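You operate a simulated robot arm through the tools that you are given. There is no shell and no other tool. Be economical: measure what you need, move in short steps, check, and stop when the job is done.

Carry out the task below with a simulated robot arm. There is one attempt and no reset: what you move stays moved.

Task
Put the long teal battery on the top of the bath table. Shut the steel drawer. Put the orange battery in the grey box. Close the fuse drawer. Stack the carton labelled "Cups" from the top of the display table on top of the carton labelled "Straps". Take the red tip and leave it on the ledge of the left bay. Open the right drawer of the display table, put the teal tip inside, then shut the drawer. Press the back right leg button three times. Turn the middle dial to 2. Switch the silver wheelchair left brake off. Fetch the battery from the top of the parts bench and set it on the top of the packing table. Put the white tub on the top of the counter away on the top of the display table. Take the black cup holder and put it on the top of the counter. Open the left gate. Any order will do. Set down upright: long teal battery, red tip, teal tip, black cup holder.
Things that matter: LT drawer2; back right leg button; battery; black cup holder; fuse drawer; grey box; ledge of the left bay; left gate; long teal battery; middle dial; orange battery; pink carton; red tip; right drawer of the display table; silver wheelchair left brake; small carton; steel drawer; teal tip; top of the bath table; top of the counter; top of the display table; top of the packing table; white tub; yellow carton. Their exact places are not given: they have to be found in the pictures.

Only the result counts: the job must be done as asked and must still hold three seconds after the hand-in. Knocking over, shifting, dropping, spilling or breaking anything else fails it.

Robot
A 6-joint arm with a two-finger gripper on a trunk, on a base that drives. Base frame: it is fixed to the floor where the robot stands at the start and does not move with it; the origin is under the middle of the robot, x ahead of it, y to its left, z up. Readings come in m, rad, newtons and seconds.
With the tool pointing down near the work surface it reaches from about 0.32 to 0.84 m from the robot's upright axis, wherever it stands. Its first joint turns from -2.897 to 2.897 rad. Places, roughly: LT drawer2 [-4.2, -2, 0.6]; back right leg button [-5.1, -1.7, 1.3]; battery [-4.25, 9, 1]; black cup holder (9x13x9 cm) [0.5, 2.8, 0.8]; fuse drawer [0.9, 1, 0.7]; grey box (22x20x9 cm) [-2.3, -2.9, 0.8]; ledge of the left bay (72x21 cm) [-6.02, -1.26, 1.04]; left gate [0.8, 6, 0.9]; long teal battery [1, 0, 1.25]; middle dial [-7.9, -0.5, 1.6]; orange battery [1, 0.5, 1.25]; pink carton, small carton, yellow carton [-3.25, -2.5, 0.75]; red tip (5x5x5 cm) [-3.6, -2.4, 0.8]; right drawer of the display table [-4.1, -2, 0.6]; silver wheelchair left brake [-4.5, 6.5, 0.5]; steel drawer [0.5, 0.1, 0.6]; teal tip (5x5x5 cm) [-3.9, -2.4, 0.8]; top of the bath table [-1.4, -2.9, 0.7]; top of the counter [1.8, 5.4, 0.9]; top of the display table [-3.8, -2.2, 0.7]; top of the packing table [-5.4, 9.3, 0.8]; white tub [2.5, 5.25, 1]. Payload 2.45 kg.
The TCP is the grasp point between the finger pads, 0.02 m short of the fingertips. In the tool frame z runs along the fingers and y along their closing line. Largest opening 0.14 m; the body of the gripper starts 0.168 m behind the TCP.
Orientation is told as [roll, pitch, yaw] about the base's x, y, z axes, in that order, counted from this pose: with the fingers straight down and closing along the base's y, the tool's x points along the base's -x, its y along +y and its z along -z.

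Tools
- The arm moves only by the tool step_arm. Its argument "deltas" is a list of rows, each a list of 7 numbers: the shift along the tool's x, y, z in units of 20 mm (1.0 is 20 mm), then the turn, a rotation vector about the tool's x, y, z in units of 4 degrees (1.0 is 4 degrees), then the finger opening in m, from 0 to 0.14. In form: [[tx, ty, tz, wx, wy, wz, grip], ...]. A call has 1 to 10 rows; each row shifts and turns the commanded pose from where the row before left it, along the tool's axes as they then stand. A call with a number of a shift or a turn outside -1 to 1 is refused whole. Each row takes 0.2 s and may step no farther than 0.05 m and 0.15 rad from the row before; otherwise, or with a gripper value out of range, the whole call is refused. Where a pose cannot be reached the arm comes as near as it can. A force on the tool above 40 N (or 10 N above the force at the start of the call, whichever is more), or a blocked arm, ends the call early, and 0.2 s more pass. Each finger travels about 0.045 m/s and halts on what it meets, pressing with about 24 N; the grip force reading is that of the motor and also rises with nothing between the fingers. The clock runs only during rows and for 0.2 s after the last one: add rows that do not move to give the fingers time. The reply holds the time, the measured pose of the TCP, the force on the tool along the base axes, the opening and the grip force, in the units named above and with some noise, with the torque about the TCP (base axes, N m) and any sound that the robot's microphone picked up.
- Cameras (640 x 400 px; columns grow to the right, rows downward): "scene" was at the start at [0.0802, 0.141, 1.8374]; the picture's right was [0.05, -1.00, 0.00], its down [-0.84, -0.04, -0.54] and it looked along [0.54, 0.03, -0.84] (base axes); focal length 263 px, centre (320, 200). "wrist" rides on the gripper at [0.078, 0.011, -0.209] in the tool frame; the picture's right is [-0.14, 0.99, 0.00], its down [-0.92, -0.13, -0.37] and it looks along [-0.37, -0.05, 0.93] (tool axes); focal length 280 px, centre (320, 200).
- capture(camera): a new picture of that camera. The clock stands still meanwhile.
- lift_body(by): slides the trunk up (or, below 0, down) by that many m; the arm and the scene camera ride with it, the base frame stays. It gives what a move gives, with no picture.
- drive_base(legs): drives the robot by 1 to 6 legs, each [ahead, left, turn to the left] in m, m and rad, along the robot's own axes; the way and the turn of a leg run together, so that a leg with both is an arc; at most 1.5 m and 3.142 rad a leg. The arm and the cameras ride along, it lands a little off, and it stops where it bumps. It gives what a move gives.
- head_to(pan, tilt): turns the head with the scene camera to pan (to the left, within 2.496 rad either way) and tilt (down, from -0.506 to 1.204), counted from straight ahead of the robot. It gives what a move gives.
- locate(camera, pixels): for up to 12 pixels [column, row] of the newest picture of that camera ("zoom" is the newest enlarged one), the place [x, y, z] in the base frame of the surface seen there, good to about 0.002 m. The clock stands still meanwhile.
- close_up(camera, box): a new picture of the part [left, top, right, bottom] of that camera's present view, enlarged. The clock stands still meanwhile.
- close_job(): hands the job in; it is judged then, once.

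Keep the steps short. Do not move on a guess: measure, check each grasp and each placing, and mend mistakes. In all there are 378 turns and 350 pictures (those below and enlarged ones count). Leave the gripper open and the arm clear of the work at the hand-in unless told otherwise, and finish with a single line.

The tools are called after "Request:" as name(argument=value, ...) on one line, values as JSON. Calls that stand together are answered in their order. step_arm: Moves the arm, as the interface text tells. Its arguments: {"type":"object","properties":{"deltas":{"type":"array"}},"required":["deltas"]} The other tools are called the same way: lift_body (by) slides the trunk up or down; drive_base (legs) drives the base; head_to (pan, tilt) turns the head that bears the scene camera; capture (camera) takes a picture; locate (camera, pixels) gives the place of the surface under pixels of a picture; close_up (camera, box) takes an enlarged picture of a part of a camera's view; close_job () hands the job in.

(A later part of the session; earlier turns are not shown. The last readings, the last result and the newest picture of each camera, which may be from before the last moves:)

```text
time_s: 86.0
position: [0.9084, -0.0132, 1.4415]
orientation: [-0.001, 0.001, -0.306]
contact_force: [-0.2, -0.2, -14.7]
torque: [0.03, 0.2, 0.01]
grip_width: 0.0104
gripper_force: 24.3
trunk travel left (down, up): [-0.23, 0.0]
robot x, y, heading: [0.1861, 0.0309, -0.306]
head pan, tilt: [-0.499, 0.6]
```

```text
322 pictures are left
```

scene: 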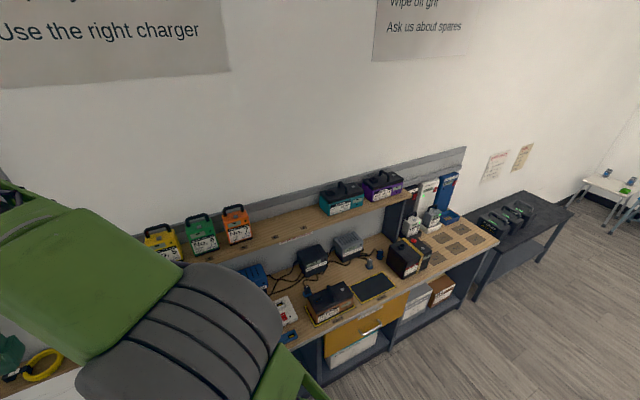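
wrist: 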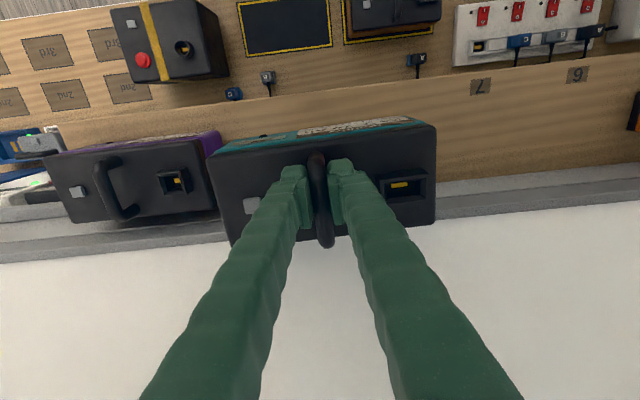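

Battery is held (14.7 N). I back away 0.6 m, turn right, and look toward the bath table.

Request:
drive_base(legs=[[-0.6, 0, 0], [0, 0, -1.3]])

Request:
head_to(pan=-0.5, tilt=0.5)

Request:
capture(camera="scene")

```text
time_s: 92.7
position: [-0.264, -0.5066, 1.4408]
orientation: [-0.003, 0.001, -1.631]
contact_force: [1.2, 0.2, -14.6]
torque: [0.2, -0.02, 0.0]
grip_width: 0.0106
gripper_force: 24.6
trunk travel left (down, up): [-0.23, 0.0]
robot x, y, heading: [-0.3962, 0.21, -1.626]
head pan, tilt: [-0.499, 0.6]
```

```text
time_s: 93.3
position: [-0.264, -0.507, 1.4407]
orientation: [-0.001, 0.004, -1.628]
contact_force: [-0.3, -0.5, -13.7]
torque: [0.19, 0.01, 0.01]
grip_width: 0.0106
gripper_force: 23.8
trunk travel left (down, up): [-0.23, 0.0]
robot x, y, heading: [-0.3995, 0.213, -1.631]
head pan, tilt: [-0.499, 0.499]
```

```text
321 pictures are left
```

scene: 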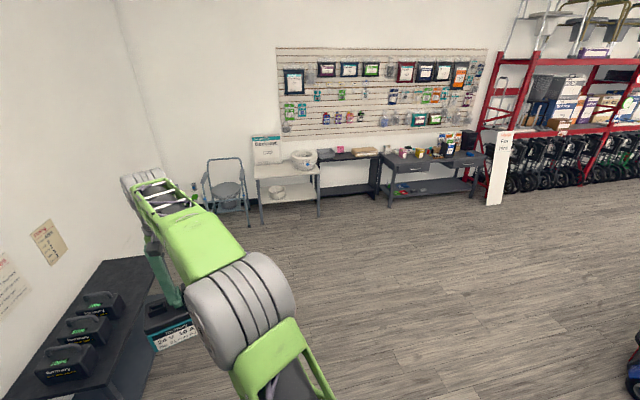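

I measure the tables along the far wall.

Request:
locate(camera="scene", pixels=[[259, 180], [318, 174], [258, 167], [303, 160], [270, 172], [335, 154], [375, 152], [363, 160], [393, 168], [484, 161], [450, 148], [405, 192]])

Request:
close_up(camera="scene", box=[240, 115, 500, 278])

```text
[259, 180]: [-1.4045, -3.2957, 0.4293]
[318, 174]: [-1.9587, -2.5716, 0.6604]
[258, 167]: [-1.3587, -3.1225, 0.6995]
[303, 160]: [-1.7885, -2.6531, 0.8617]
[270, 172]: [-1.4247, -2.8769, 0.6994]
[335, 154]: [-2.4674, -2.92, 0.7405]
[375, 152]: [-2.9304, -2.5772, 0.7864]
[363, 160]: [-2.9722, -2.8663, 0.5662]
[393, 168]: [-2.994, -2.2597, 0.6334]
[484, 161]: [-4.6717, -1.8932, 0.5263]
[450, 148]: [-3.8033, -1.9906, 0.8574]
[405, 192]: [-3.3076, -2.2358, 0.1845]
```

```text
2.45 times, centred on (370, 196) of scene
```

zoom: 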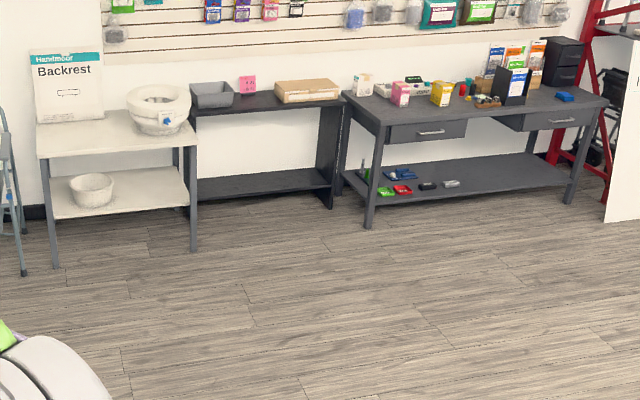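

The bath table has the backrest box and a toilet seat; free space is at front left. I measure it in the enlarged picture.

Request:
locate(camera="zoom", pixels=[[40, 153], [196, 143], [60, 145], [85, 145], [115, 140], [112, 120], [137, 122], [145, 133], [70, 126], [100, 155], [150, 140], [48, 130]])

```text
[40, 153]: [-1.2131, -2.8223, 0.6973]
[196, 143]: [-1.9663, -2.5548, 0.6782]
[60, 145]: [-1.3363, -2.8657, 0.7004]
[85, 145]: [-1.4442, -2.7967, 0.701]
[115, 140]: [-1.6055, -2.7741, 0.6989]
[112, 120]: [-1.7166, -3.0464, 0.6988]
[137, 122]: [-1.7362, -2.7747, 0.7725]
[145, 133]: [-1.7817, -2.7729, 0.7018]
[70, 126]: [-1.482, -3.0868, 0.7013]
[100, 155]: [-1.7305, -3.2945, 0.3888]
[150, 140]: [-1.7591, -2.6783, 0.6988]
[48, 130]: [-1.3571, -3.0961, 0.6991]
```

Table front edge runs from (−1.21,−2.82) to (−1.97,−2.55). I plan to set the battery at about (−1.46,−2.86). Check the black table's corner for clearance first.

Request:
locate(camera="scene", pixels=[[150, 262], [140, 360], [100, 264], [15, 380], [250, 225]])

```text
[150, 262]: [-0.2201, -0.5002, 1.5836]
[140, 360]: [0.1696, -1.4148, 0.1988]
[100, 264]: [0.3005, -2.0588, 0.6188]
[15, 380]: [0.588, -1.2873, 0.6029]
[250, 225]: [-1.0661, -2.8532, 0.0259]
```

Black table stays at x > 0.1; path is clear. Driving.

Request:
drive_base(legs=[[0, 0, -0.343], [1.2, 0, 0], [1.0, 0, 0], [0, 0, 0.08]])

Request:
lift_body(by=-0.2)

Request:
head_to(pan=-0.2, tilt=0.6)

Request:
capture(camera="scene")

Request:
capture(camera="wrist")

```text
time_s: 106.0
position: [-1.385, -2.5756, 1.44]
orientation: [-0.001, 0.001, -1.935]
contact_force: [-0.4, -0.7, -15.0]
torque: [0.19, -0.04, 0.0]
grip_width: 0.011
gripper_force: 23.8
trunk travel left (down, up): [-0.23, 0.0]
robot x, y, heading: [-1.3004, -1.8476, -1.932]
head pan, tilt: [-0.499, 0.499]
```

```text
time_s: 108.1
position: [-1.3851, -2.5754, 1.2405]
orientation: [-0.001, 0.001, -1.935]
contact_force: [0.2, 0.5, -13.2]
torque: [0.21, -0.05, 0.01]
grip_width: 0.0109
gripper_force: 24.0
trunk travel left (down, up): [-0.03, 0.2]
robot x, y, heading: [-1.3019, -1.8471, -1.934]
head pan, tilt: [-0.499, 0.499]
```

```text
time_s: 108.9
position: [-1.3855, -2.5742, 1.2419]
orientation: [-0.003, 0.002, -1.936]
contact_force: [-0.2, 0.6, -14.3]
torque: [0.18, -0.02, -0.01]
grip_width: 0.011
gripper_force: 24.5
trunk travel left (down, up): [-0.03, 0.2]
robot x, y, heading: [-1.2969, -1.8469, -1.932]
head pan, tilt: [-0.201, 0.6]
```

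```text
319 pictures are left
```

scene: 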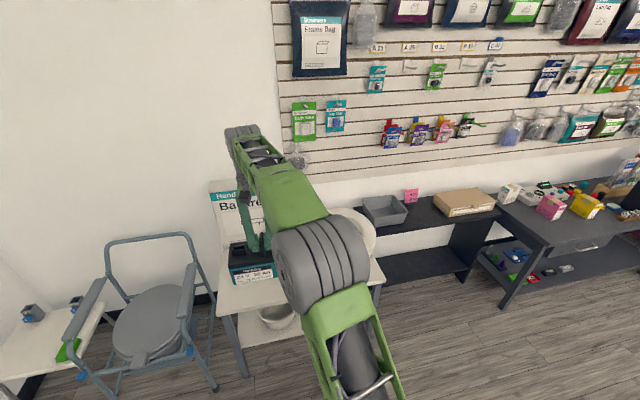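

```text
318 pictures are left
```

wrist: 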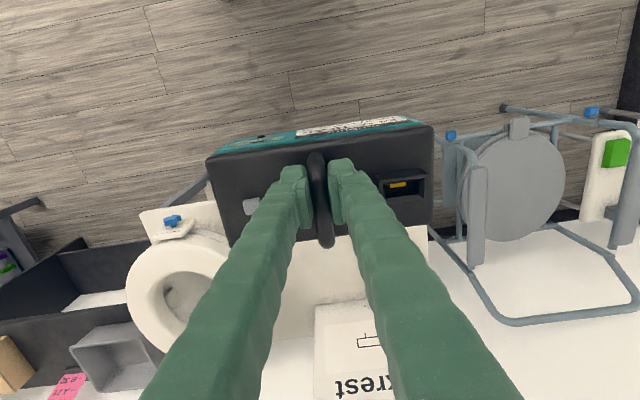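

I measure seat and box edges in the wrist view to confirm the drop spot.

Request:
locate(camera="wrist", pixels=[[210, 250], [215, 285], [318, 308], [300, 260], [380, 250], [427, 255], [420, 232], [450, 200], [475, 255]])

```text
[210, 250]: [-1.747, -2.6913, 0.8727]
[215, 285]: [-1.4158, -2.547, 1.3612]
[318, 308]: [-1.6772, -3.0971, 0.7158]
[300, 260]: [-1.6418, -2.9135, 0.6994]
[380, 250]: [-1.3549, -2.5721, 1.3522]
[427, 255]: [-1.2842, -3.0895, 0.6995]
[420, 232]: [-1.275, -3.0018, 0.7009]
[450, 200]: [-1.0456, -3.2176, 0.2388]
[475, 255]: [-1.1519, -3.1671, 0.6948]
```

Spot is clear. Drive ahead 0.294 and lower.

Request:
drive_base(legs=[[0.294, 0.032, 0]])

Request:
step_arm(deltas=[[0, 0, 1, 0, 0, 0, 0.0], [0, 0, 1, 0, 0, 0, 0.0], [0, 0, 1, 0, 0, 0, 0.0], [0, 0, 1, 0, 0, 0, 0.0], [0, 0, 1, 0, 0, 0, 0.0], [0, 0, 1, 0, 0, 0, 0.0], [0, 0, 1, 0, 0, 0, 0.0], [0, 0, 1, 0, 0, 0, 0.0], [0, 0, 1, 0, 0, 0, 0.0], [0, 0, 1, 0, 0, 0, 0.0]])

Request:
step_arm(deltas=[[0, 0, 1, 0, 0, 0, 0.0], [0, 0, 1, 0, 0, 0, 0.0], [0, 0, 1, 0, 0, 0, 0.0], [0, 0, 1, 0, 0, 0, 0.0], [0, 0, 1, 0, 0, 0, 0.0], [0, 0, 1, 0, 0, 0, 0.0]])

Request:
capture(camera="wrist")

Request:
capture(camera="scene")

```text
time_s: 111.0
position: [-1.4619, -2.864, 1.2393]
orientation: [-0.002, 0.001, -1.935]
contact_force: [-0.7, 0.1, -14.7]
torque: [0.21, -0.06, 0.04]
grip_width: 0.0106
gripper_force: 24.1
trunk travel left (down, up): [-0.03, 0.2]
robot x, y, heading: [-1.3748, -2.1392, -1.937]
head pan, tilt: [-0.201, 0.6]
```

```text
time_s: 113.2
position: [-1.4609, -2.8632, 1.0411]
orientation: [-0.002, 0.003, -1.935]
contact_force: [-0.2, -1.2, -13.6]
torque: [0.17, -0.09, 0.01]
grip_width: 0.0112
gripper_force: 24.2
trunk travel left (down, up): [-0.03, 0.2]
robot x, y, heading: [-1.3794, -2.1368, -1.934]
head pan, tilt: [-0.201, 0.6]
```

```text
time_s: 114.6
position: [-1.4617, -2.8637, 0.9179]
orientation: [-0.003, 0.002, -1.936]
contact_force: [-0.5, 0.3, -15.1]
torque: [0.2, -0.03, -0.02]
grip_width: 0.0111
gripper_force: 23.8
trunk travel left (down, up): [-0.03, 0.2]
robot x, y, heading: [-1.3803, -2.1373, -1.936]
head pan, tilt: [-0.201, 0.6]
```

```text
317 pictures are left
```

wrist: 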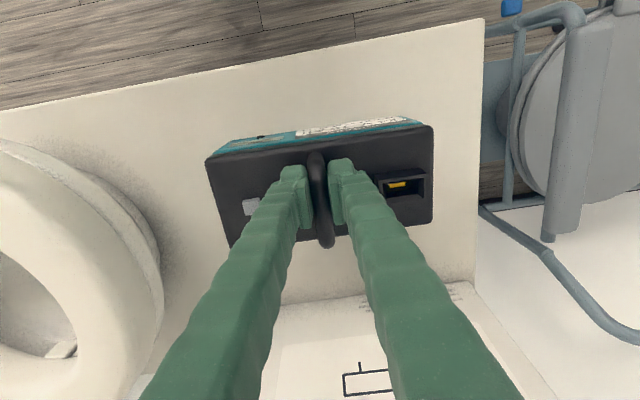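

```text
316 pictures are left
```

scene: 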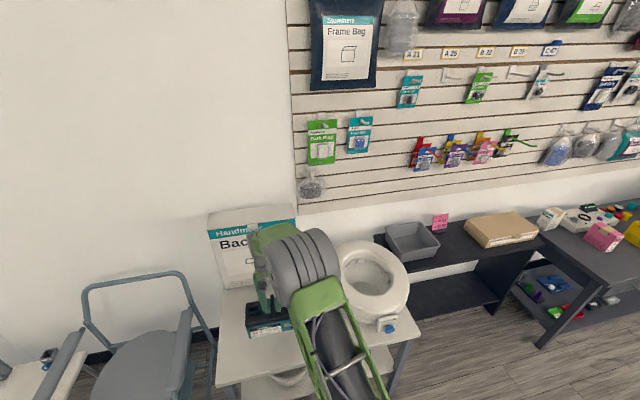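

Clear spot all round. Lower the last 8 cm until contact.

Request:
step_arm(deltas=[[0, 0, 1, 0, 0, 0, 0.0], [0, 0, 1, 0, 0, 0, 0.0], [0, 0, 1, 0, 0, 0, 0.0], [0, 0, 0.5, 0, 0, 0, 0.0], [0, 0, 0.4, 0, 0, 0, 0.0], [0, 0, 0.15, 0, 0, 0, 0.0]])

```text
time_s: 116.0
position: [-1.4635, -2.8614, 0.8392]
orientation: [-0.002, 0.001, -1.935]
contact_force: [-0.1, -0.5, -14.5]
torque: [0.16, -0.06, -0.03]
grip_width: 0.0108
gripper_force: 23.5
trunk travel left (down, up): [-0.03, 0.2]
robot x, y, heading: [-1.3794, -2.1349, -1.931]
head pan, tilt: [-0.201, 0.6]
```

Request:
step_arm(deltas=[[0, 0, 0.15, 0, 0, 0, 0.0], [0, 0, 0.15, 0, 0, 0, 0.0], [0, 0, 0.1, 0, 0, 0, 0.0], [0, 0, 0.1, 0, 0, 0, 0.0]])

```text
time_s: 117.0
position: [-1.462, -2.8601, 0.8313]
orientation: [-0.002, 0.0, -1.934]
contact_force: [-1.4, 1.9, -2.4]
torque: [-0.33, 0.09, -0.08]
grip_width: 0.011
gripper_force: 24.3
trunk travel left (down, up): [-0.03, 0.2]
robot x, y, heading: [-1.3778, -2.1322, -1.937]
head pan, tilt: [-0.201, 0.6]
```

Weight has come off (2.4 N): it rests on the table. Open and rise.

Request:
step_arm(deltas=[[0, 0, 0, 0, 0, 0, 0.02], [0, 0, 0, 0, 0, 0, 0.05], [0, 0, 0, 0, 0, 0, 0.06], [0, 0, -0.5, 0, 0, 0, 0.06], [0, 0, -1, 0, 0, 0, 0.06], [0, 0, -1, 0, 0, 0, 0.06], [0, 0, -1, 0, 0, 0, 0.06], [0, 0, -1, 0, 0, 0, 0.06], [0, 0, -1, 0, 0, 0, 0.06]])

Request:
capture(camera="wrist")

```text
time_s: 119.0
position: [-1.4639, -2.8611, 0.9419]
orientation: [-0.002, -0.001, -1.936]
contact_force: [-0.1, 0.1, -0.8]
torque: [-0.02, 0.0, -0.01]
grip_width: 0.06
gripper_force: 0.1
trunk travel left (down, up): [-0.03, 0.2]
robot x, y, heading: [-1.3757, -2.1331, -1.935]
head pan, tilt: [-0.201, 0.6]
```

```text
315 pictures are left
```

wrist: 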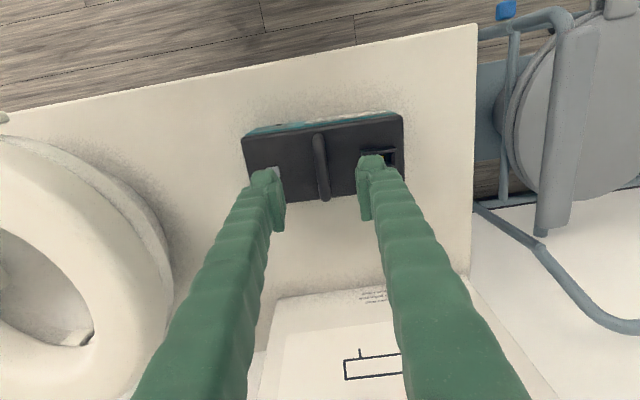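

Battery stands upright on the bath table. I raise the trunk, back off and slide right to view the display table.

Request:
lift_body(by=0.2)

Request:
step_arm(deltas=[[0, 0, -1, 0, 0, 0, 0.06], [0, 0, -1, 0, 0, 0, 0.06], [0, 0, -1, 0, 0, 0, 0.06], [0, 0, -1, 0, 0, 0, 0.06], [0, 0, -1, 0, 0, 0, 0.06], [0, 0, -1, 0, 0, 0, 0.06], [0, 0, -1, 0, 0, 0, 0.06], [0, 0, -1, 0, 0, 0, 0.06], [0, 0, -1, 0, 0, 0, 0.06], [0, 0, -1, 0, 0, 0, 0.06]])

Request:
drive_base(legs=[[-0.45, 0, 0.041], [0, -1.2, 0], [0, -1.0, 0]])

Request:
head_to(pan=0.0, tilt=0.7)

Request:
capture(camera="scene")

Request:
capture(camera="wrist")

```text
time_s: 121.2
position: [-1.4636, -2.8619, 1.1412]
orientation: [-0.002, 0.003, -1.937]
contact_force: [-0.5, -0.3, 0.8]
torque: [0.01, 0.03, 0.0]
grip_width: 0.0601
gripper_force: 0.0
trunk travel left (down, up): [-0.23, 0.0]
robot x, y, heading: [-1.3788, -2.1364, -1.931]
head pan, tilt: [-0.201, 0.6]
```

```text
time_s: 123.3
position: [-1.4633, -2.8613, 1.3396]
orientation: [0.0, -0.001, -1.937]
contact_force: [-0.6, 1.0, -0.9]
torque: [-0.01, 0.0, -0.02]
grip_width: 0.0604
gripper_force: 0.0
trunk travel left (down, up): [-0.23, 0.0]
robot x, y, heading: [-1.3772, -2.1384, -1.939]
head pan, tilt: [-0.201, 0.6]
```

```text
time_s: 144.8
position: [-3.3324, -1.7339, 1.3396]
orientation: [-0.002, 0.002, -1.9]
contact_force: [0.7, 1.2, -0.3]
torque: [0.0, -0.05, 0.0]
grip_width: 0.0602
gripper_force: 0.1
trunk travel left (down, up): [-0.23, 0.0]
robot x, y, heading: [-3.2688, -1.0045, -1.897]
head pan, tilt: [-0.201, 0.6]
```

```text
time_s: 145.6
position: [-3.3317, -1.7335, 1.3404]
orientation: [-0.001, 0.001, -1.901]
contact_force: [0.3, -0.8, 0.3]
torque: [0.01, -0.01, 0.01]
grip_width: 0.0603
gripper_force: 0.1
trunk travel left (down, up): [-0.23, 0.0]
robot x, y, heading: [-3.2707, -1.0097, -1.898]
head pan, tilt: [0.0, 0.7]
```

```text
314 pictures are left
```

scene: 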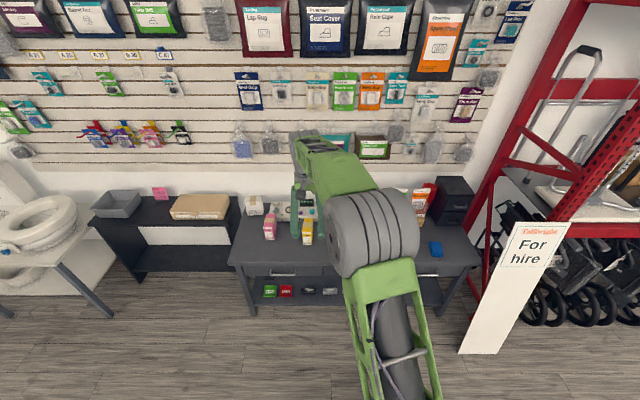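

```text
313 pictures are left
```

wrist: 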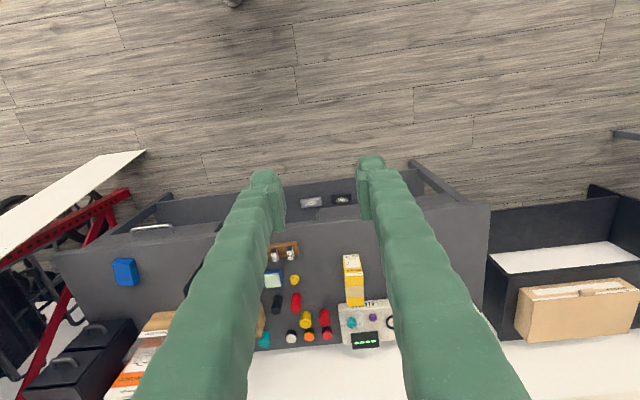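

Let me enlarge the table contents in both cameras.

Request:
close_up(camera="wrist", box=[230, 220, 430, 365])

Request:
close_up(camera="scene", box=[220, 170, 480, 333])

Request:
close_up(camera="wrist", box=[20, 180, 260, 330])

```text
2.76 times, centred on (330, 292) of wrist
```

zoom: 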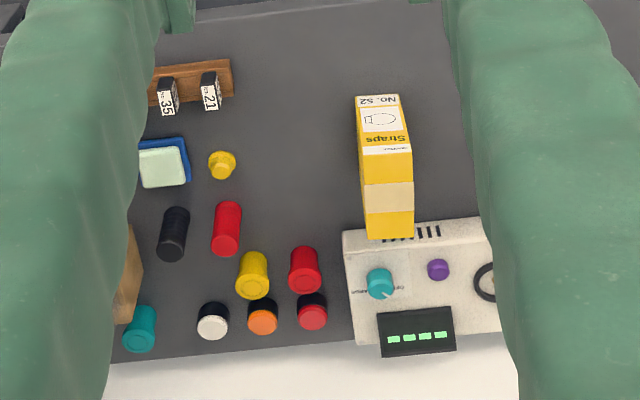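

```text
2.45 times, centred on (350, 252) of scene
```

zoom: 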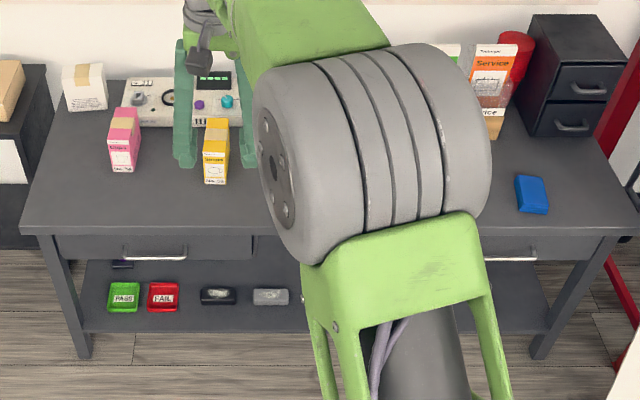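

```text
2.67 times, centred on (140, 255) of wrist
```

zoom: 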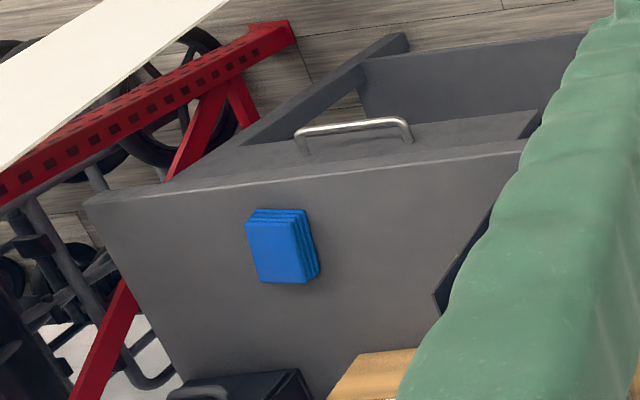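

Yellow is "Straps". I enlarge the tips more and locate them.

Request:
locate(camera="wrist", pixels=[[296, 308], [296, 295], [325, 316], [325, 322], [328, 333], [265, 342], [265, 335], [309, 337], [277, 305], [355, 262], [300, 250], [345, 320]])

Request:
close_up(camera="wrist", box=[255, 270, 351, 330])

Request:
close_up(camera="scene", box=[235, 185, 331, 245])

```text
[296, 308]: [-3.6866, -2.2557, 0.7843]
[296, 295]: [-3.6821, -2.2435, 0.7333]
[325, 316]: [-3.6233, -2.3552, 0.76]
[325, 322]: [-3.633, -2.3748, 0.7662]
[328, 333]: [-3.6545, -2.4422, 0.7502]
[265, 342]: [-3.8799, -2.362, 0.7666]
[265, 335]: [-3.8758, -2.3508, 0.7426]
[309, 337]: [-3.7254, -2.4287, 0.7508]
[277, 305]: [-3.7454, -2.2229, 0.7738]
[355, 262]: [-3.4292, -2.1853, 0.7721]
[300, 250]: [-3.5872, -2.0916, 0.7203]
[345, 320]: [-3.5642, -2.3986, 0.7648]
```

```text
6.67 times, centred on (303, 300) of wrist
```

zoom: 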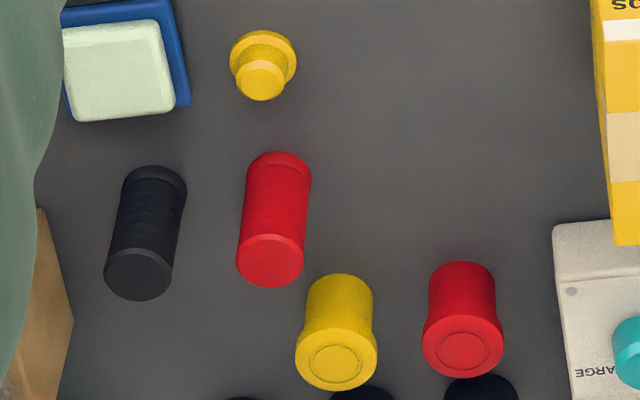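

```text
6.67 times, centred on (283, 215) of scene
```

zoom: 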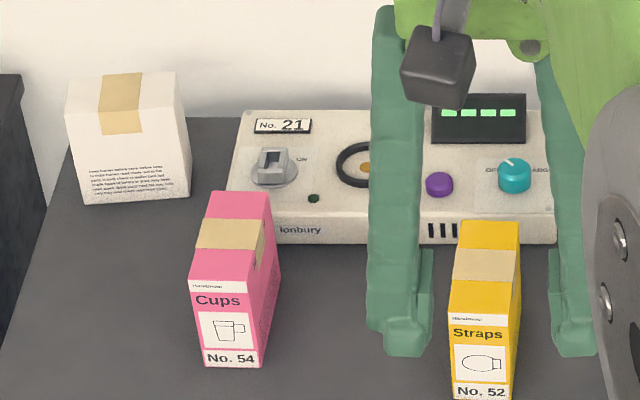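

Pink is "Cups No. 54", yellow is "Straps No. 52". Several red things; I need a closer look at the tips. Drive ahead 0.35 and right 0.2.

Request:
drive_base(legs=[[0.35, -0.2, 0]])

Request:
capture(camera="wrist")

Request:
close_up(camera="wrist", box=[250, 130, 410, 230])

```text
time_s: 148.1
position: [-3.6233, -2.0036, 1.3399]
orientation: [-0.002, 0.001, -1.893]
contact_force: [0.2, -0.1, 0.0]
torque: [0.04, -0.03, 0.01]
grip_width: 0.0602
gripper_force: 0.1
trunk travel left (down, up): [-0.23, 0.0]
robot x, y, heading: [-3.573, -1.2752, -1.891]
head pan, tilt: [0.0, 0.7]
```

```text
307 pictures are left
```

wrist: 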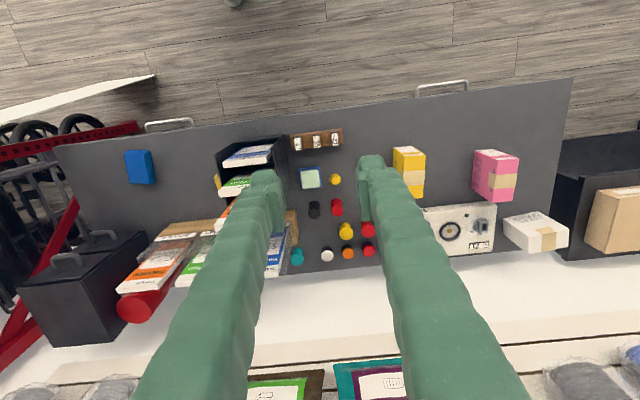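

```text
4.00 times, centred on (330, 180) of wrist
```

zoom: 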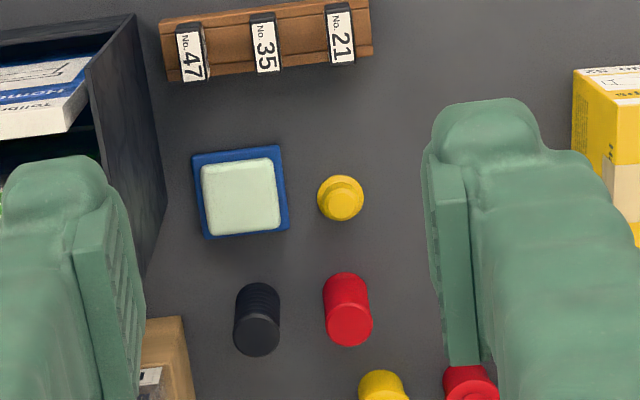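

Request:
close_up(camera="wrist", box=[280, 190, 392, 260])

Request:
head_to(pan=0.35, tilt=0.9)

Request:
capture(camera="scene")

```text
5.71 times, centred on (336, 225) of wrist
```

zoom: 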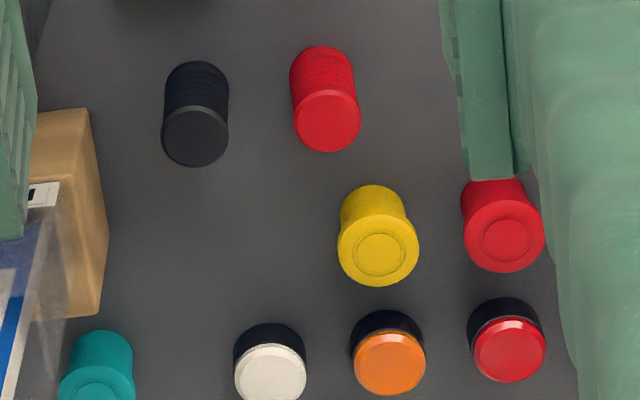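

```text
time_s: 148.9
position: [-3.6239, -2.003, 1.3382]
orientation: [-0.002, 0.001, -1.894]
contact_force: [-1.1, -0.7, 0.1]
torque: [-0.02, 0.01, 0.0]
grip_width: 0.0601
gripper_force: 0.0
trunk travel left (down, up): [-0.23, 0.0]
robot x, y, heading: [-3.5689, -1.2753, -1.891]
head pan, tilt: [0.351, 0.901]
```

```text
304 pictures are left
```

scene: 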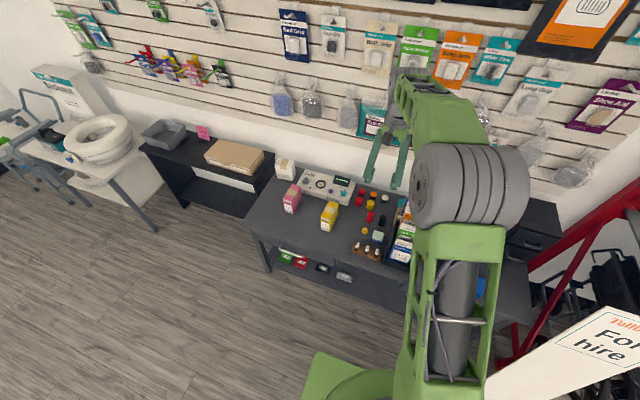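

Flared tips: teal (95,380), yellow (380,250), red (502,238) in the zoom; others are reflectors and grips. Measure.

Request:
locate(camera="zoom", pixels=[[502, 240], [462, 240], [542, 240], [500, 190], [97, 385], [64, 385], [131, 385], [95, 340], [505, 350], [380, 255], [30, 200], [420, 130]])

Request:
locate(camera="wrist", pixels=[[395, 152], [423, 155], [400, 195], [422, 190], [475, 155], [515, 158], [482, 197], [512, 197], [425, 96], [170, 122], [410, 172], [150, 165]])

```text
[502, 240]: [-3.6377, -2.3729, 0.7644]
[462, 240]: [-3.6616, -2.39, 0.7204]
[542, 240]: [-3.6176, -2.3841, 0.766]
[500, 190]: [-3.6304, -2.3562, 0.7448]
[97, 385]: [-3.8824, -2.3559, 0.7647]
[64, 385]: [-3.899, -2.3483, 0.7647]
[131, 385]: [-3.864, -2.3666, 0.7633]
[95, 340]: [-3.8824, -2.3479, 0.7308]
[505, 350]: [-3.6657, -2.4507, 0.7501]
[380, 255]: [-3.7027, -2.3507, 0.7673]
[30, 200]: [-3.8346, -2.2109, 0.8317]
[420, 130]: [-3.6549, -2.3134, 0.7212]
```

```text
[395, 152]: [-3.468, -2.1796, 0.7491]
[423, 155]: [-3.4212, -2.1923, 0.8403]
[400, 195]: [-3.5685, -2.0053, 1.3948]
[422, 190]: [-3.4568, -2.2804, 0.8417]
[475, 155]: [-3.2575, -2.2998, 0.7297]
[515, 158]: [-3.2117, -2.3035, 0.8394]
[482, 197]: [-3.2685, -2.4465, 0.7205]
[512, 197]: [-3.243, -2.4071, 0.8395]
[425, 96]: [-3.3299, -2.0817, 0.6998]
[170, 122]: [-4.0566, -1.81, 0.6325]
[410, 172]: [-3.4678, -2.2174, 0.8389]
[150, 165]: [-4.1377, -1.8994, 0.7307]
```

I do the cartons first. Enlarge pink and yellow from the wrist camera to get their top faces.

Request:
close_up(camera="wrist", box=[385, 130, 545, 230])

```text
4.00 times, centred on (465, 180) of wrist
```

zoom: 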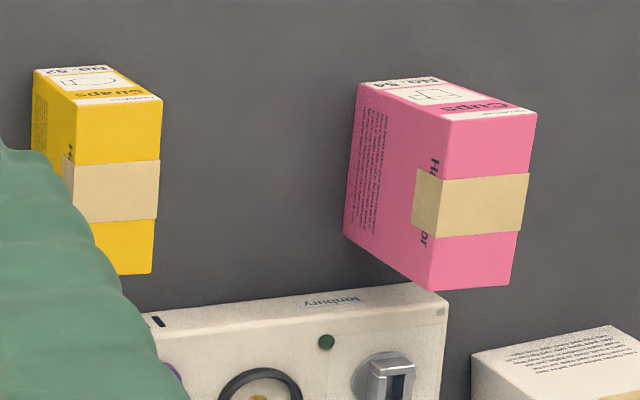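

Request:
locate(camera="zoom", pixels=[[454, 124], [531, 117], [511, 282], [436, 284], [81, 106], [157, 102], [149, 268], [100, 235], [365, 87], [36, 72], [410, 290], [350, 232]])

```text
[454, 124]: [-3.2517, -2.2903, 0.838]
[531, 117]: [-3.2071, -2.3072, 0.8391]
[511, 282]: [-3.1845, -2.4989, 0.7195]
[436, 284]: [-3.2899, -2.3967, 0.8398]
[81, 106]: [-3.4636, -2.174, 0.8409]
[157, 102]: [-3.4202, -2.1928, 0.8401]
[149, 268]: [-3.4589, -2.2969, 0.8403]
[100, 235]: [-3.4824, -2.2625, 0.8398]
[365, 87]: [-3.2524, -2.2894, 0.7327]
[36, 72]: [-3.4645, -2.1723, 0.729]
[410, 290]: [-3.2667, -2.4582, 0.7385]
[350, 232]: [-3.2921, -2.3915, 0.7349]
```

Pink (Cups) centre ≈ (−3.2485,−2.352), top 0.84; yellow (Straps) centre ≈ (−3.461,−2.2355), both aligned with my heading, ~5.2 cm wide. Drive so that the tool hangs over pink.

Request:
drive_base(legs=[[0.213, 0.466, 0]])

Request:
lift_body(by=-0.23)

Request:
step_arm(deltas=[[0, 0, 1, 0, 0, 0, 0.1], [0, 0, 1, 0, 0, 0, 0.1], [0, 0, 1, 0, 0, 0, 0.1], [0, 0, 1, 0, 0, 0, 0.1], [0, 0, 1, 0, 0, 0, 0.1]])

Request:
capture(camera="wrist")

```text
time_s: 153.4
position: [-3.2659, -2.3485, 1.3403]
orientation: [-0.002, 0.003, -1.896]
contact_force: [0.3, -0.4, -0.5]
torque: [-0.03, 0.0, -0.01]
grip_width: 0.0601
gripper_force: 0.1
trunk travel left (down, up): [-0.23, 0.0]
robot x, y, heading: [-3.2105, -1.6205, -1.894]
head pan, tilt: [0.351, 0.901]
```

```text
time_s: 155.8
position: [-3.2668, -2.3479, 1.1098]
orientation: [-0.001, 0.001, -1.898]
contact_force: [0.4, 0.1, -0.3]
torque: [-0.03, 0.01, -0.01]
grip_width: 0.0601
gripper_force: 0.1
trunk travel left (down, up): [0.0, 0.23]
robot x, y, heading: [-3.2131, -1.622, -1.898]
head pan, tilt: [0.351, 0.901]
```

```text
time_s: 157.0
position: [-3.2677, -2.349, 1.008]
orientation: [-0.003, 0.003, -1.898]
contact_force: [-0.8, 0.7, 0.2]
torque: [-0.01, 0.0, 0.0]
grip_width: 0.1
gripper_force: 0.1
trunk travel left (down, up): [0.0, 0.23]
robot x, y, heading: [-3.2107, -1.6209, -1.895]
head pan, tilt: [0.351, 0.901]
```

```text
302 pictures are left
```

wrist: 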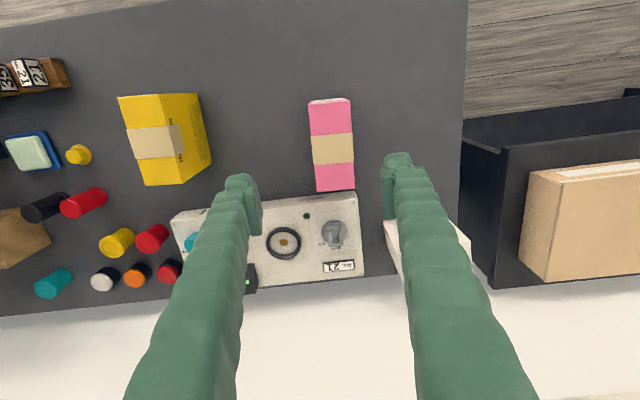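

Request:
locate(camera="wrist", pixels=[[311, 103], [350, 101], [353, 187], [318, 189], [150, 95], [200, 97], [210, 155], [150, 183], [120, 100], [144, 182]])

```text
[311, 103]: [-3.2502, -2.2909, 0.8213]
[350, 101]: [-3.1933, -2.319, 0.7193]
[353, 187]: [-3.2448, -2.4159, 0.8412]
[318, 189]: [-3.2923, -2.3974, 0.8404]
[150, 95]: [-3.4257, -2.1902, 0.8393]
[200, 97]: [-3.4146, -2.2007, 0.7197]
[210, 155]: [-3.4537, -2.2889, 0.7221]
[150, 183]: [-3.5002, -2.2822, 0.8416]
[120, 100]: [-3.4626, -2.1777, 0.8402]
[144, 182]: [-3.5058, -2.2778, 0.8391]
```

Shift 0.02 left and lower to z ≈ 0.805, fingers either side of pink.

Request:
step_arm(deltas=[[0.1, 1, 0, 0, 0, 0, 0.1], [0, 0, 1, 0, 0, 0, 0.1], [0, 0, 1, 0, 0, 0, 0.1], [0, 0, 1, 0, 0, 0, 0.1], [0, 0, 1, 0, 0, 0, 0.1], [0, 0, 1, 0, 0, 0, 0.1], [0, 0, 1, 0, 0, 0, 0.1]])

Request:
capture(camera="wrist")

```text
time_s: 158.6
position: [-3.2493, -2.3514, 0.8877]
orientation: [-0.001, -0.001, -1.897]
contact_force: [0.1, 0.7, -0.7]
torque: [0.01, 0.03, 0.03]
grip_width: 0.1
gripper_force: 0.1
trunk travel left (down, up): [0.0, 0.23]
robot x, y, heading: [-3.2111, -1.6235, -1.894]
head pan, tilt: [0.351, 0.901]
```

```text
301 pictures are left
```

wrist: 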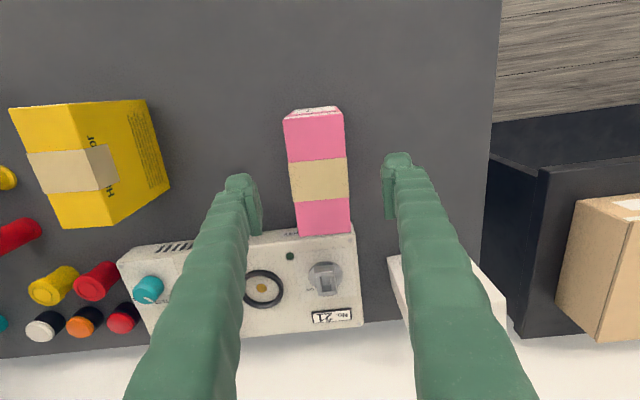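

Request:
locate(camera="wrist", pixels=[[391, 262], [410, 300], [352, 240], [250, 235]])

Request:
step_arm(deltas=[[0, -0.1, 1, 0, 0, 0, 0.1], [0, 0, 1, 0, 0, 0, 0.1], [0, 0, 1, 0, 0, 0, 0.1], [0, 0, 1, 0, 0, 0, 0.1], [0, 0, 0, 0, 0, 0, 0.07], [0, 0, 0, 0, 0, 0, 0.05], [0, 0, 0, 0, 0, 0, 0.03], [0, 0, 0, 0, 0, 0, 0.03], [0, 0, 0, 0, 0, 0, 0.03]])

Request:
capture(camera="wrist")

```text
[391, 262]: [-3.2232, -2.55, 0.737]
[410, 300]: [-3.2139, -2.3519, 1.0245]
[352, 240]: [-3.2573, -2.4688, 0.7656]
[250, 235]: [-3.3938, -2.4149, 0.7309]
```

```text
time_s: 160.6
position: [-3.2501, -2.3524, 0.8106]
orientation: [-0.001, 0.001, -1.897]
contact_force: [0.0, 1.0, 0.2]
torque: [0.0, -0.01, -0.04]
grip_width: 0.0561
gripper_force: 24.8
trunk travel left (down, up): [0.0, 0.23]
robot x, y, heading: [-3.207, -1.6186, -1.895]
head pan, tilt: [0.351, 0.901]
```

```text
300 pictures are left
```

wrist: 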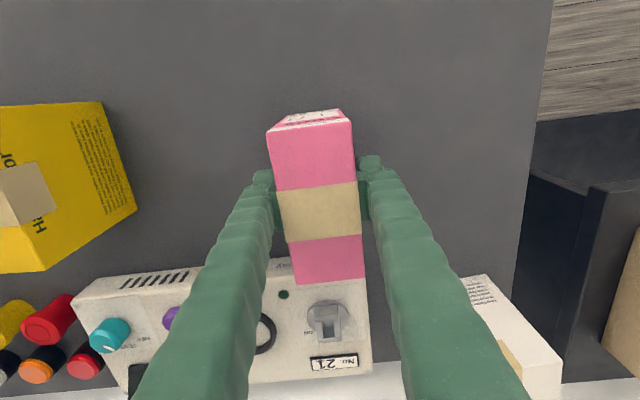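

Gripped (56 mm). Lift 0.17 m.

Request:
step_arm(deltas=[[0, 0, -0.5, 0, 0, 0, 0.03], [0, 0, -1, 0, 0, 0, 0.03], [0, 0, -1, 0, 0, 0, 0.03], [0, 0, -1, 0, 0, 0, 0.03], [0, 0, -1, 0, 0, 0, 0.03], [0, 0, -1, 0, 0, 0, 0.03], [0, 0, -1, 0, 0, 0, 0.03], [0, 0, -1, 0, 0, 0, 0.03], [0, 0, -1, 0, 0, 0, 0.03]])

Request:
step_arm(deltas=[[0.21, -1, 0, 0, 0, 0, 0.03], [0.21, -1, 0, 0, 0, 0, 0.03], [0.21, -1, 0, 0, 0, 0, 0.03], [0.21, -1, 0, 0, 0, 0, 0.03], [0.21, -1, 0, 0, 0, 0, 0.03], [0.21, -1, 0, 0, 0, 0, 0.03], [0.21, -1, 0, 0, 0, 0, 0.03], [0.21, -1, 0, 0, 0, 0, 0.03], [0.21, -1, 0, 0, 0, 0, 0.03], [0.21, -1, 0, 0, 0, 0, 0.03]])

Request:
step_arm(deltas=[[0, -1, 0, 0, 0, 0, 0.03], [0, -0.98, 0, 0, 0, 0, 0.03]])

Request:
capture(camera="wrist")

```text
time_s: 162.6
position: [-3.2496, -2.3508, 0.9802]
orientation: [-0.003, 0.001, -1.897]
contact_force: [-1.2, 0.6, -2.8]
torque: [0.01, -0.05, 0.0]
grip_width: 0.0565
gripper_force: 23.8
trunk travel left (down, up): [0.0, 0.23]
robot x, y, heading: [-3.2101, -1.6167, -1.893]
head pan, tilt: [0.351, 0.901]
```

```text
time_s: 164.8
position: [-3.4271, -2.247, 0.9826]
orientation: [-0.001, -0.001, -1.898]
contact_force: [-0.5, 0.8, -1.1]
torque: [0.02, 0.01, 0.0]
grip_width: 0.0564
gripper_force: 24.0
trunk travel left (down, up): [0.0, 0.23]
robot x, y, heading: [-3.2074, -1.6211, -1.898]
head pan, tilt: [0.351, 0.901]
```

```text
time_s: 165.4
position: [-3.4658, -2.2364, 0.9824]
orientation: [-0.001, -0.001, -1.898]
contact_force: [-0.4, 0.4, -3.0]
torque: [0.02, 0.0, 0.02]
grip_width: 0.0566
gripper_force: 23.8
trunk travel left (down, up): [0.0, 0.23]
robot x, y, heading: [-3.2107, -1.617, -1.894]
head pan, tilt: [0.351, 0.901]
```

```text
299 pictures are left
```

wrist: 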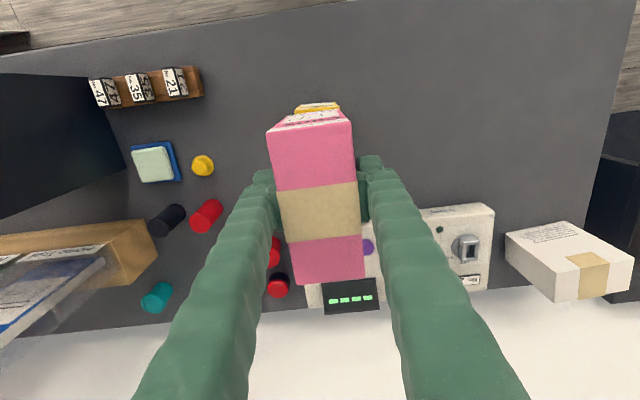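

Aligned over yellow. Lower slowly to contact (expected TCP z 0.931).

Request:
step_arm(deltas=[[0, 0, 1, 0, 0, 0, 0.03], [0, 0, 0.8, 0, 0, 0, 0.03], [0, 0, 0.3, 0, 0, 0, 0.03], [0, 0, 0.2, 0, 0, 0, 0.03], [0, 0, 0.15, 0, 0, 0, 0.03]])

```text
time_s: 166.6
position: [-3.4618, -2.2357, 0.9302]
orientation: [-0.001, 0.003, -1.898]
contact_force: [-0.4, 0.2, -2.3]
torque: [-0.01, -0.01, -0.01]
grip_width: 0.0562
gripper_force: 24.5
trunk travel left (down, up): [0.0, 0.23]
robot x, y, heading: [-3.2097, -1.6165, -1.895]
head pan, tilt: [0.351, 0.901]
```

Request:
step_arm(deltas=[[0, 0, 0.1, 0, 0, 0, 0.03], [0, 0, 0.1, 0, 0, 0, 0.03]])

Request:
capture(camera="scene")

```text
time_s: 167.2
position: [-3.4621, -2.235, 0.9308]
orientation: [-0.003, -0.004, -1.896]
contact_force: [1.3, -1.9, 22.3]
torque: [0.42, -0.22, -0.06]
grip_width: 0.0564
gripper_force: 24.0
trunk travel left (down, up): [0.0, 0.23]
robot x, y, heading: [-3.2081, -1.6196, -1.898]
head pan, tilt: [0.351, 0.901]
```

```text
298 pictures are left
```

scene: 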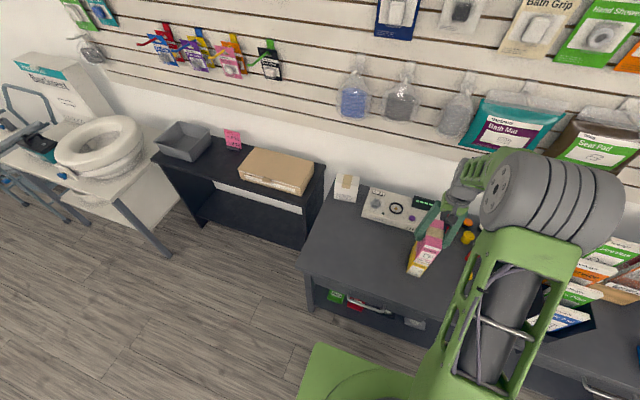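

Firm contact. Ease up 2 mm, then open and rise.

Request:
step_arm(deltas=[[0, 0, -0.1, 0, 0, 0, 0.03], [0, 0, 0, 0, 0, 0, 0.06], [0, 0, 0, 0, 0, 0, 0.08], [0, 0, 0, 0, 0, 0, 0.09], [0, 0, -1, 0, 0, 0, 0.09], [0, 0, -1, 0, 0, 0, 0.09], [0, 0, -1, 0, 0, 0, 0.09], [0, 0, -1, 0, 0, 0, 0.09], [0, 0, -1, 0, 0, 0, 0.09], [0, 0, -1, 0, 0, 0, 0.09]])

Request:
capture(camera="wrist")

Request:
close_up(camera="scene", box=[370, 180, 530, 280])

```text
time_s: 169.4
position: [-3.4613, -2.2356, 1.0497]
orientation: [0.0, 0.0, -1.897]
contact_force: [-0.1, -0.6, -0.3]
torque: [0.01, 0.03, 0.02]
grip_width: 0.0901
gripper_force: 0.0
trunk travel left (down, up): [0.0, 0.23]
robot x, y, heading: [-3.2081, -1.6195, -1.892]
head pan, tilt: [0.351, 0.901]
```

```text
297 pictures are left
```

wrist: 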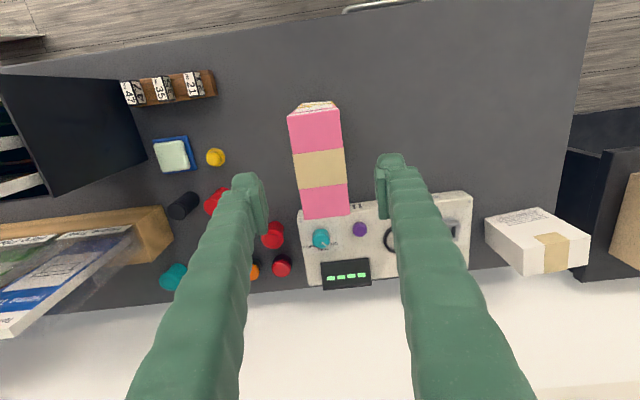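

```text
4.00 times, centred on (450, 230) of scene
```

zoom: 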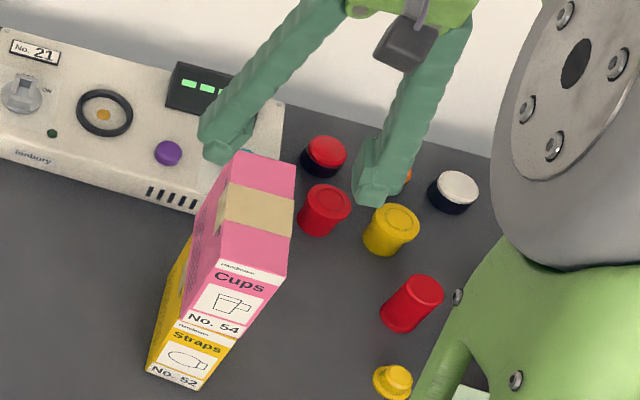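

Pink stands squarely on yellow. Next the right drawer. I raise the trunk, back off 0.32 m, and check the "For hire" panel before sliding right.

Request:
lift_body(by=0.2)

Request:
drive_base(legs=[[-0.32, 0, 0], [0, -0.4, 0]])

Request:
head_to(pan=-0.45, tilt=0.9)

Request:
capture(camera="scene")

Request:
capture(camera="wrist")

```text
time_s: 171.6
position: [-3.4626, -2.2361, 1.2487]
orientation: [-0.001, 0.001, -1.897]
contact_force: [0.4, -0.4, 0.6]
torque: [0.0, -0.03, -0.01]
grip_width: 0.0899
gripper_force: 0.0
trunk travel left (down, up): [-0.2, 0.03]
robot x, y, heading: [-3.2122, -1.6213, -1.9]
head pan, tilt: [0.351, 0.901]
```

```text
time_s: 177.2
position: [-3.7306, -1.819, 1.2489]
orientation: [-0.002, 0.0, -1.892]
contact_force: [0.8, -0.6, -0.5]
torque: [0.0, -0.01, 0.0]
grip_width: 0.0902
gripper_force: 0.0
trunk travel left (down, up): [-0.2, 0.03]
robot x, y, heading: [-3.4805, -1.2019, -1.893]
head pan, tilt: [0.351, 0.901]
```

```text
time_s: 178.4
position: [-3.7299, -1.8175, 1.2495]
orientation: [-0.002, -0.001, -1.893]
contact_force: [0.0, 0.4, -0.5]
torque: [0.0, -0.02, 0.02]
grip_width: 0.09
gripper_force: 0.0
trunk travel left (down, up): [-0.2, 0.03]
robot x, y, heading: [-3.4741, -1.2006, -1.89]
head pan, tilt: [-0.45, 0.901]
```

```text
295 pictures are left
```

scene: 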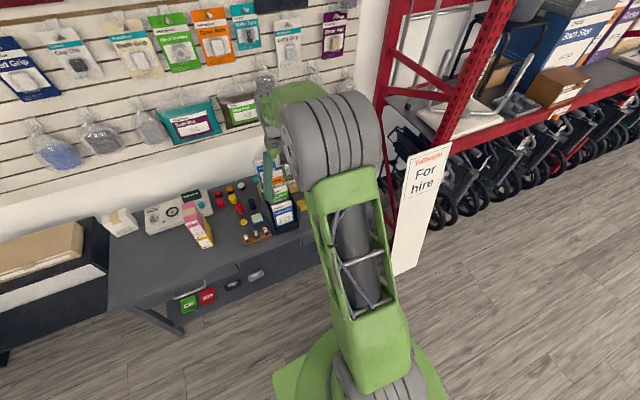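

```text
294 pictures are left
```

wrist: 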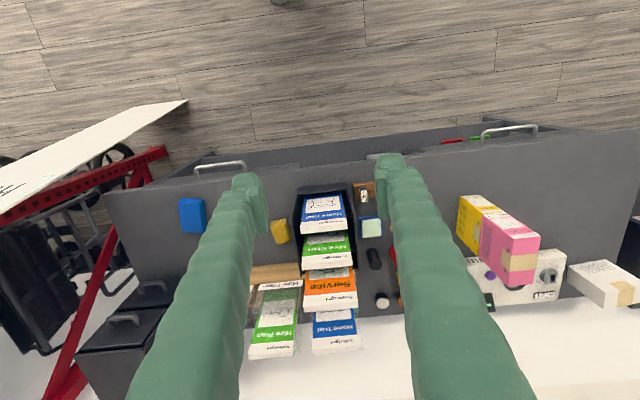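

Request:
locate(camera="scene", pixels=[[395, 274], [416, 265], [430, 190]])

Request:
close_up(camera="wrist", box=[160, 130, 300, 218])

Request:
locate(camera="zoom", pixels=[[180, 160], [270, 145], [370, 140], [160, 190], [386, 180], [280, 178], [100, 290], [400, 200], [540, 410]])

```text
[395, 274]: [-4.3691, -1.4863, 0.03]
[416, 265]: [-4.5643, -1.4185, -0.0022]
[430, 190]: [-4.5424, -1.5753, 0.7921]
```

```text
4.55 times, centred on (230, 174) of wrist
```

zoom: 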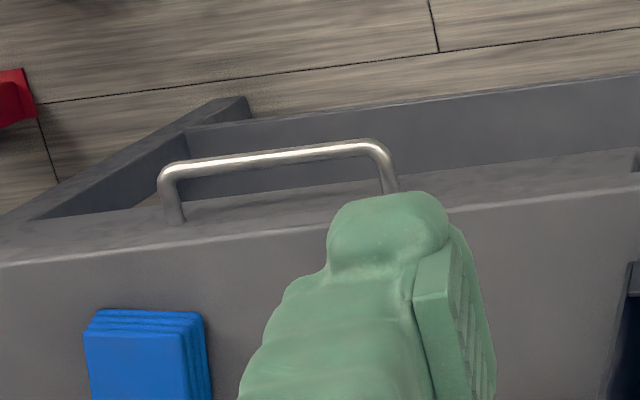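

```text
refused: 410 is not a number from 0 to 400
```

Request:
locate(camera="zoom", pixels=[[166, 180], [270, 155], [378, 152], [176, 210], [388, 180], [270, 225], [100, 245], [150, 252], [280, 205]])

```text
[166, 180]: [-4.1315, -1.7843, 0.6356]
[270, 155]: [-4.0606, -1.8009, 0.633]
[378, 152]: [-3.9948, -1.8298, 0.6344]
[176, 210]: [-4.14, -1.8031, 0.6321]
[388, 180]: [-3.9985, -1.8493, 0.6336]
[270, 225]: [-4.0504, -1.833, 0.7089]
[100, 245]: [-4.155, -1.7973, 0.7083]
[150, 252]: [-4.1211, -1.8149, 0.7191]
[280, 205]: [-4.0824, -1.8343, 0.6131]
```

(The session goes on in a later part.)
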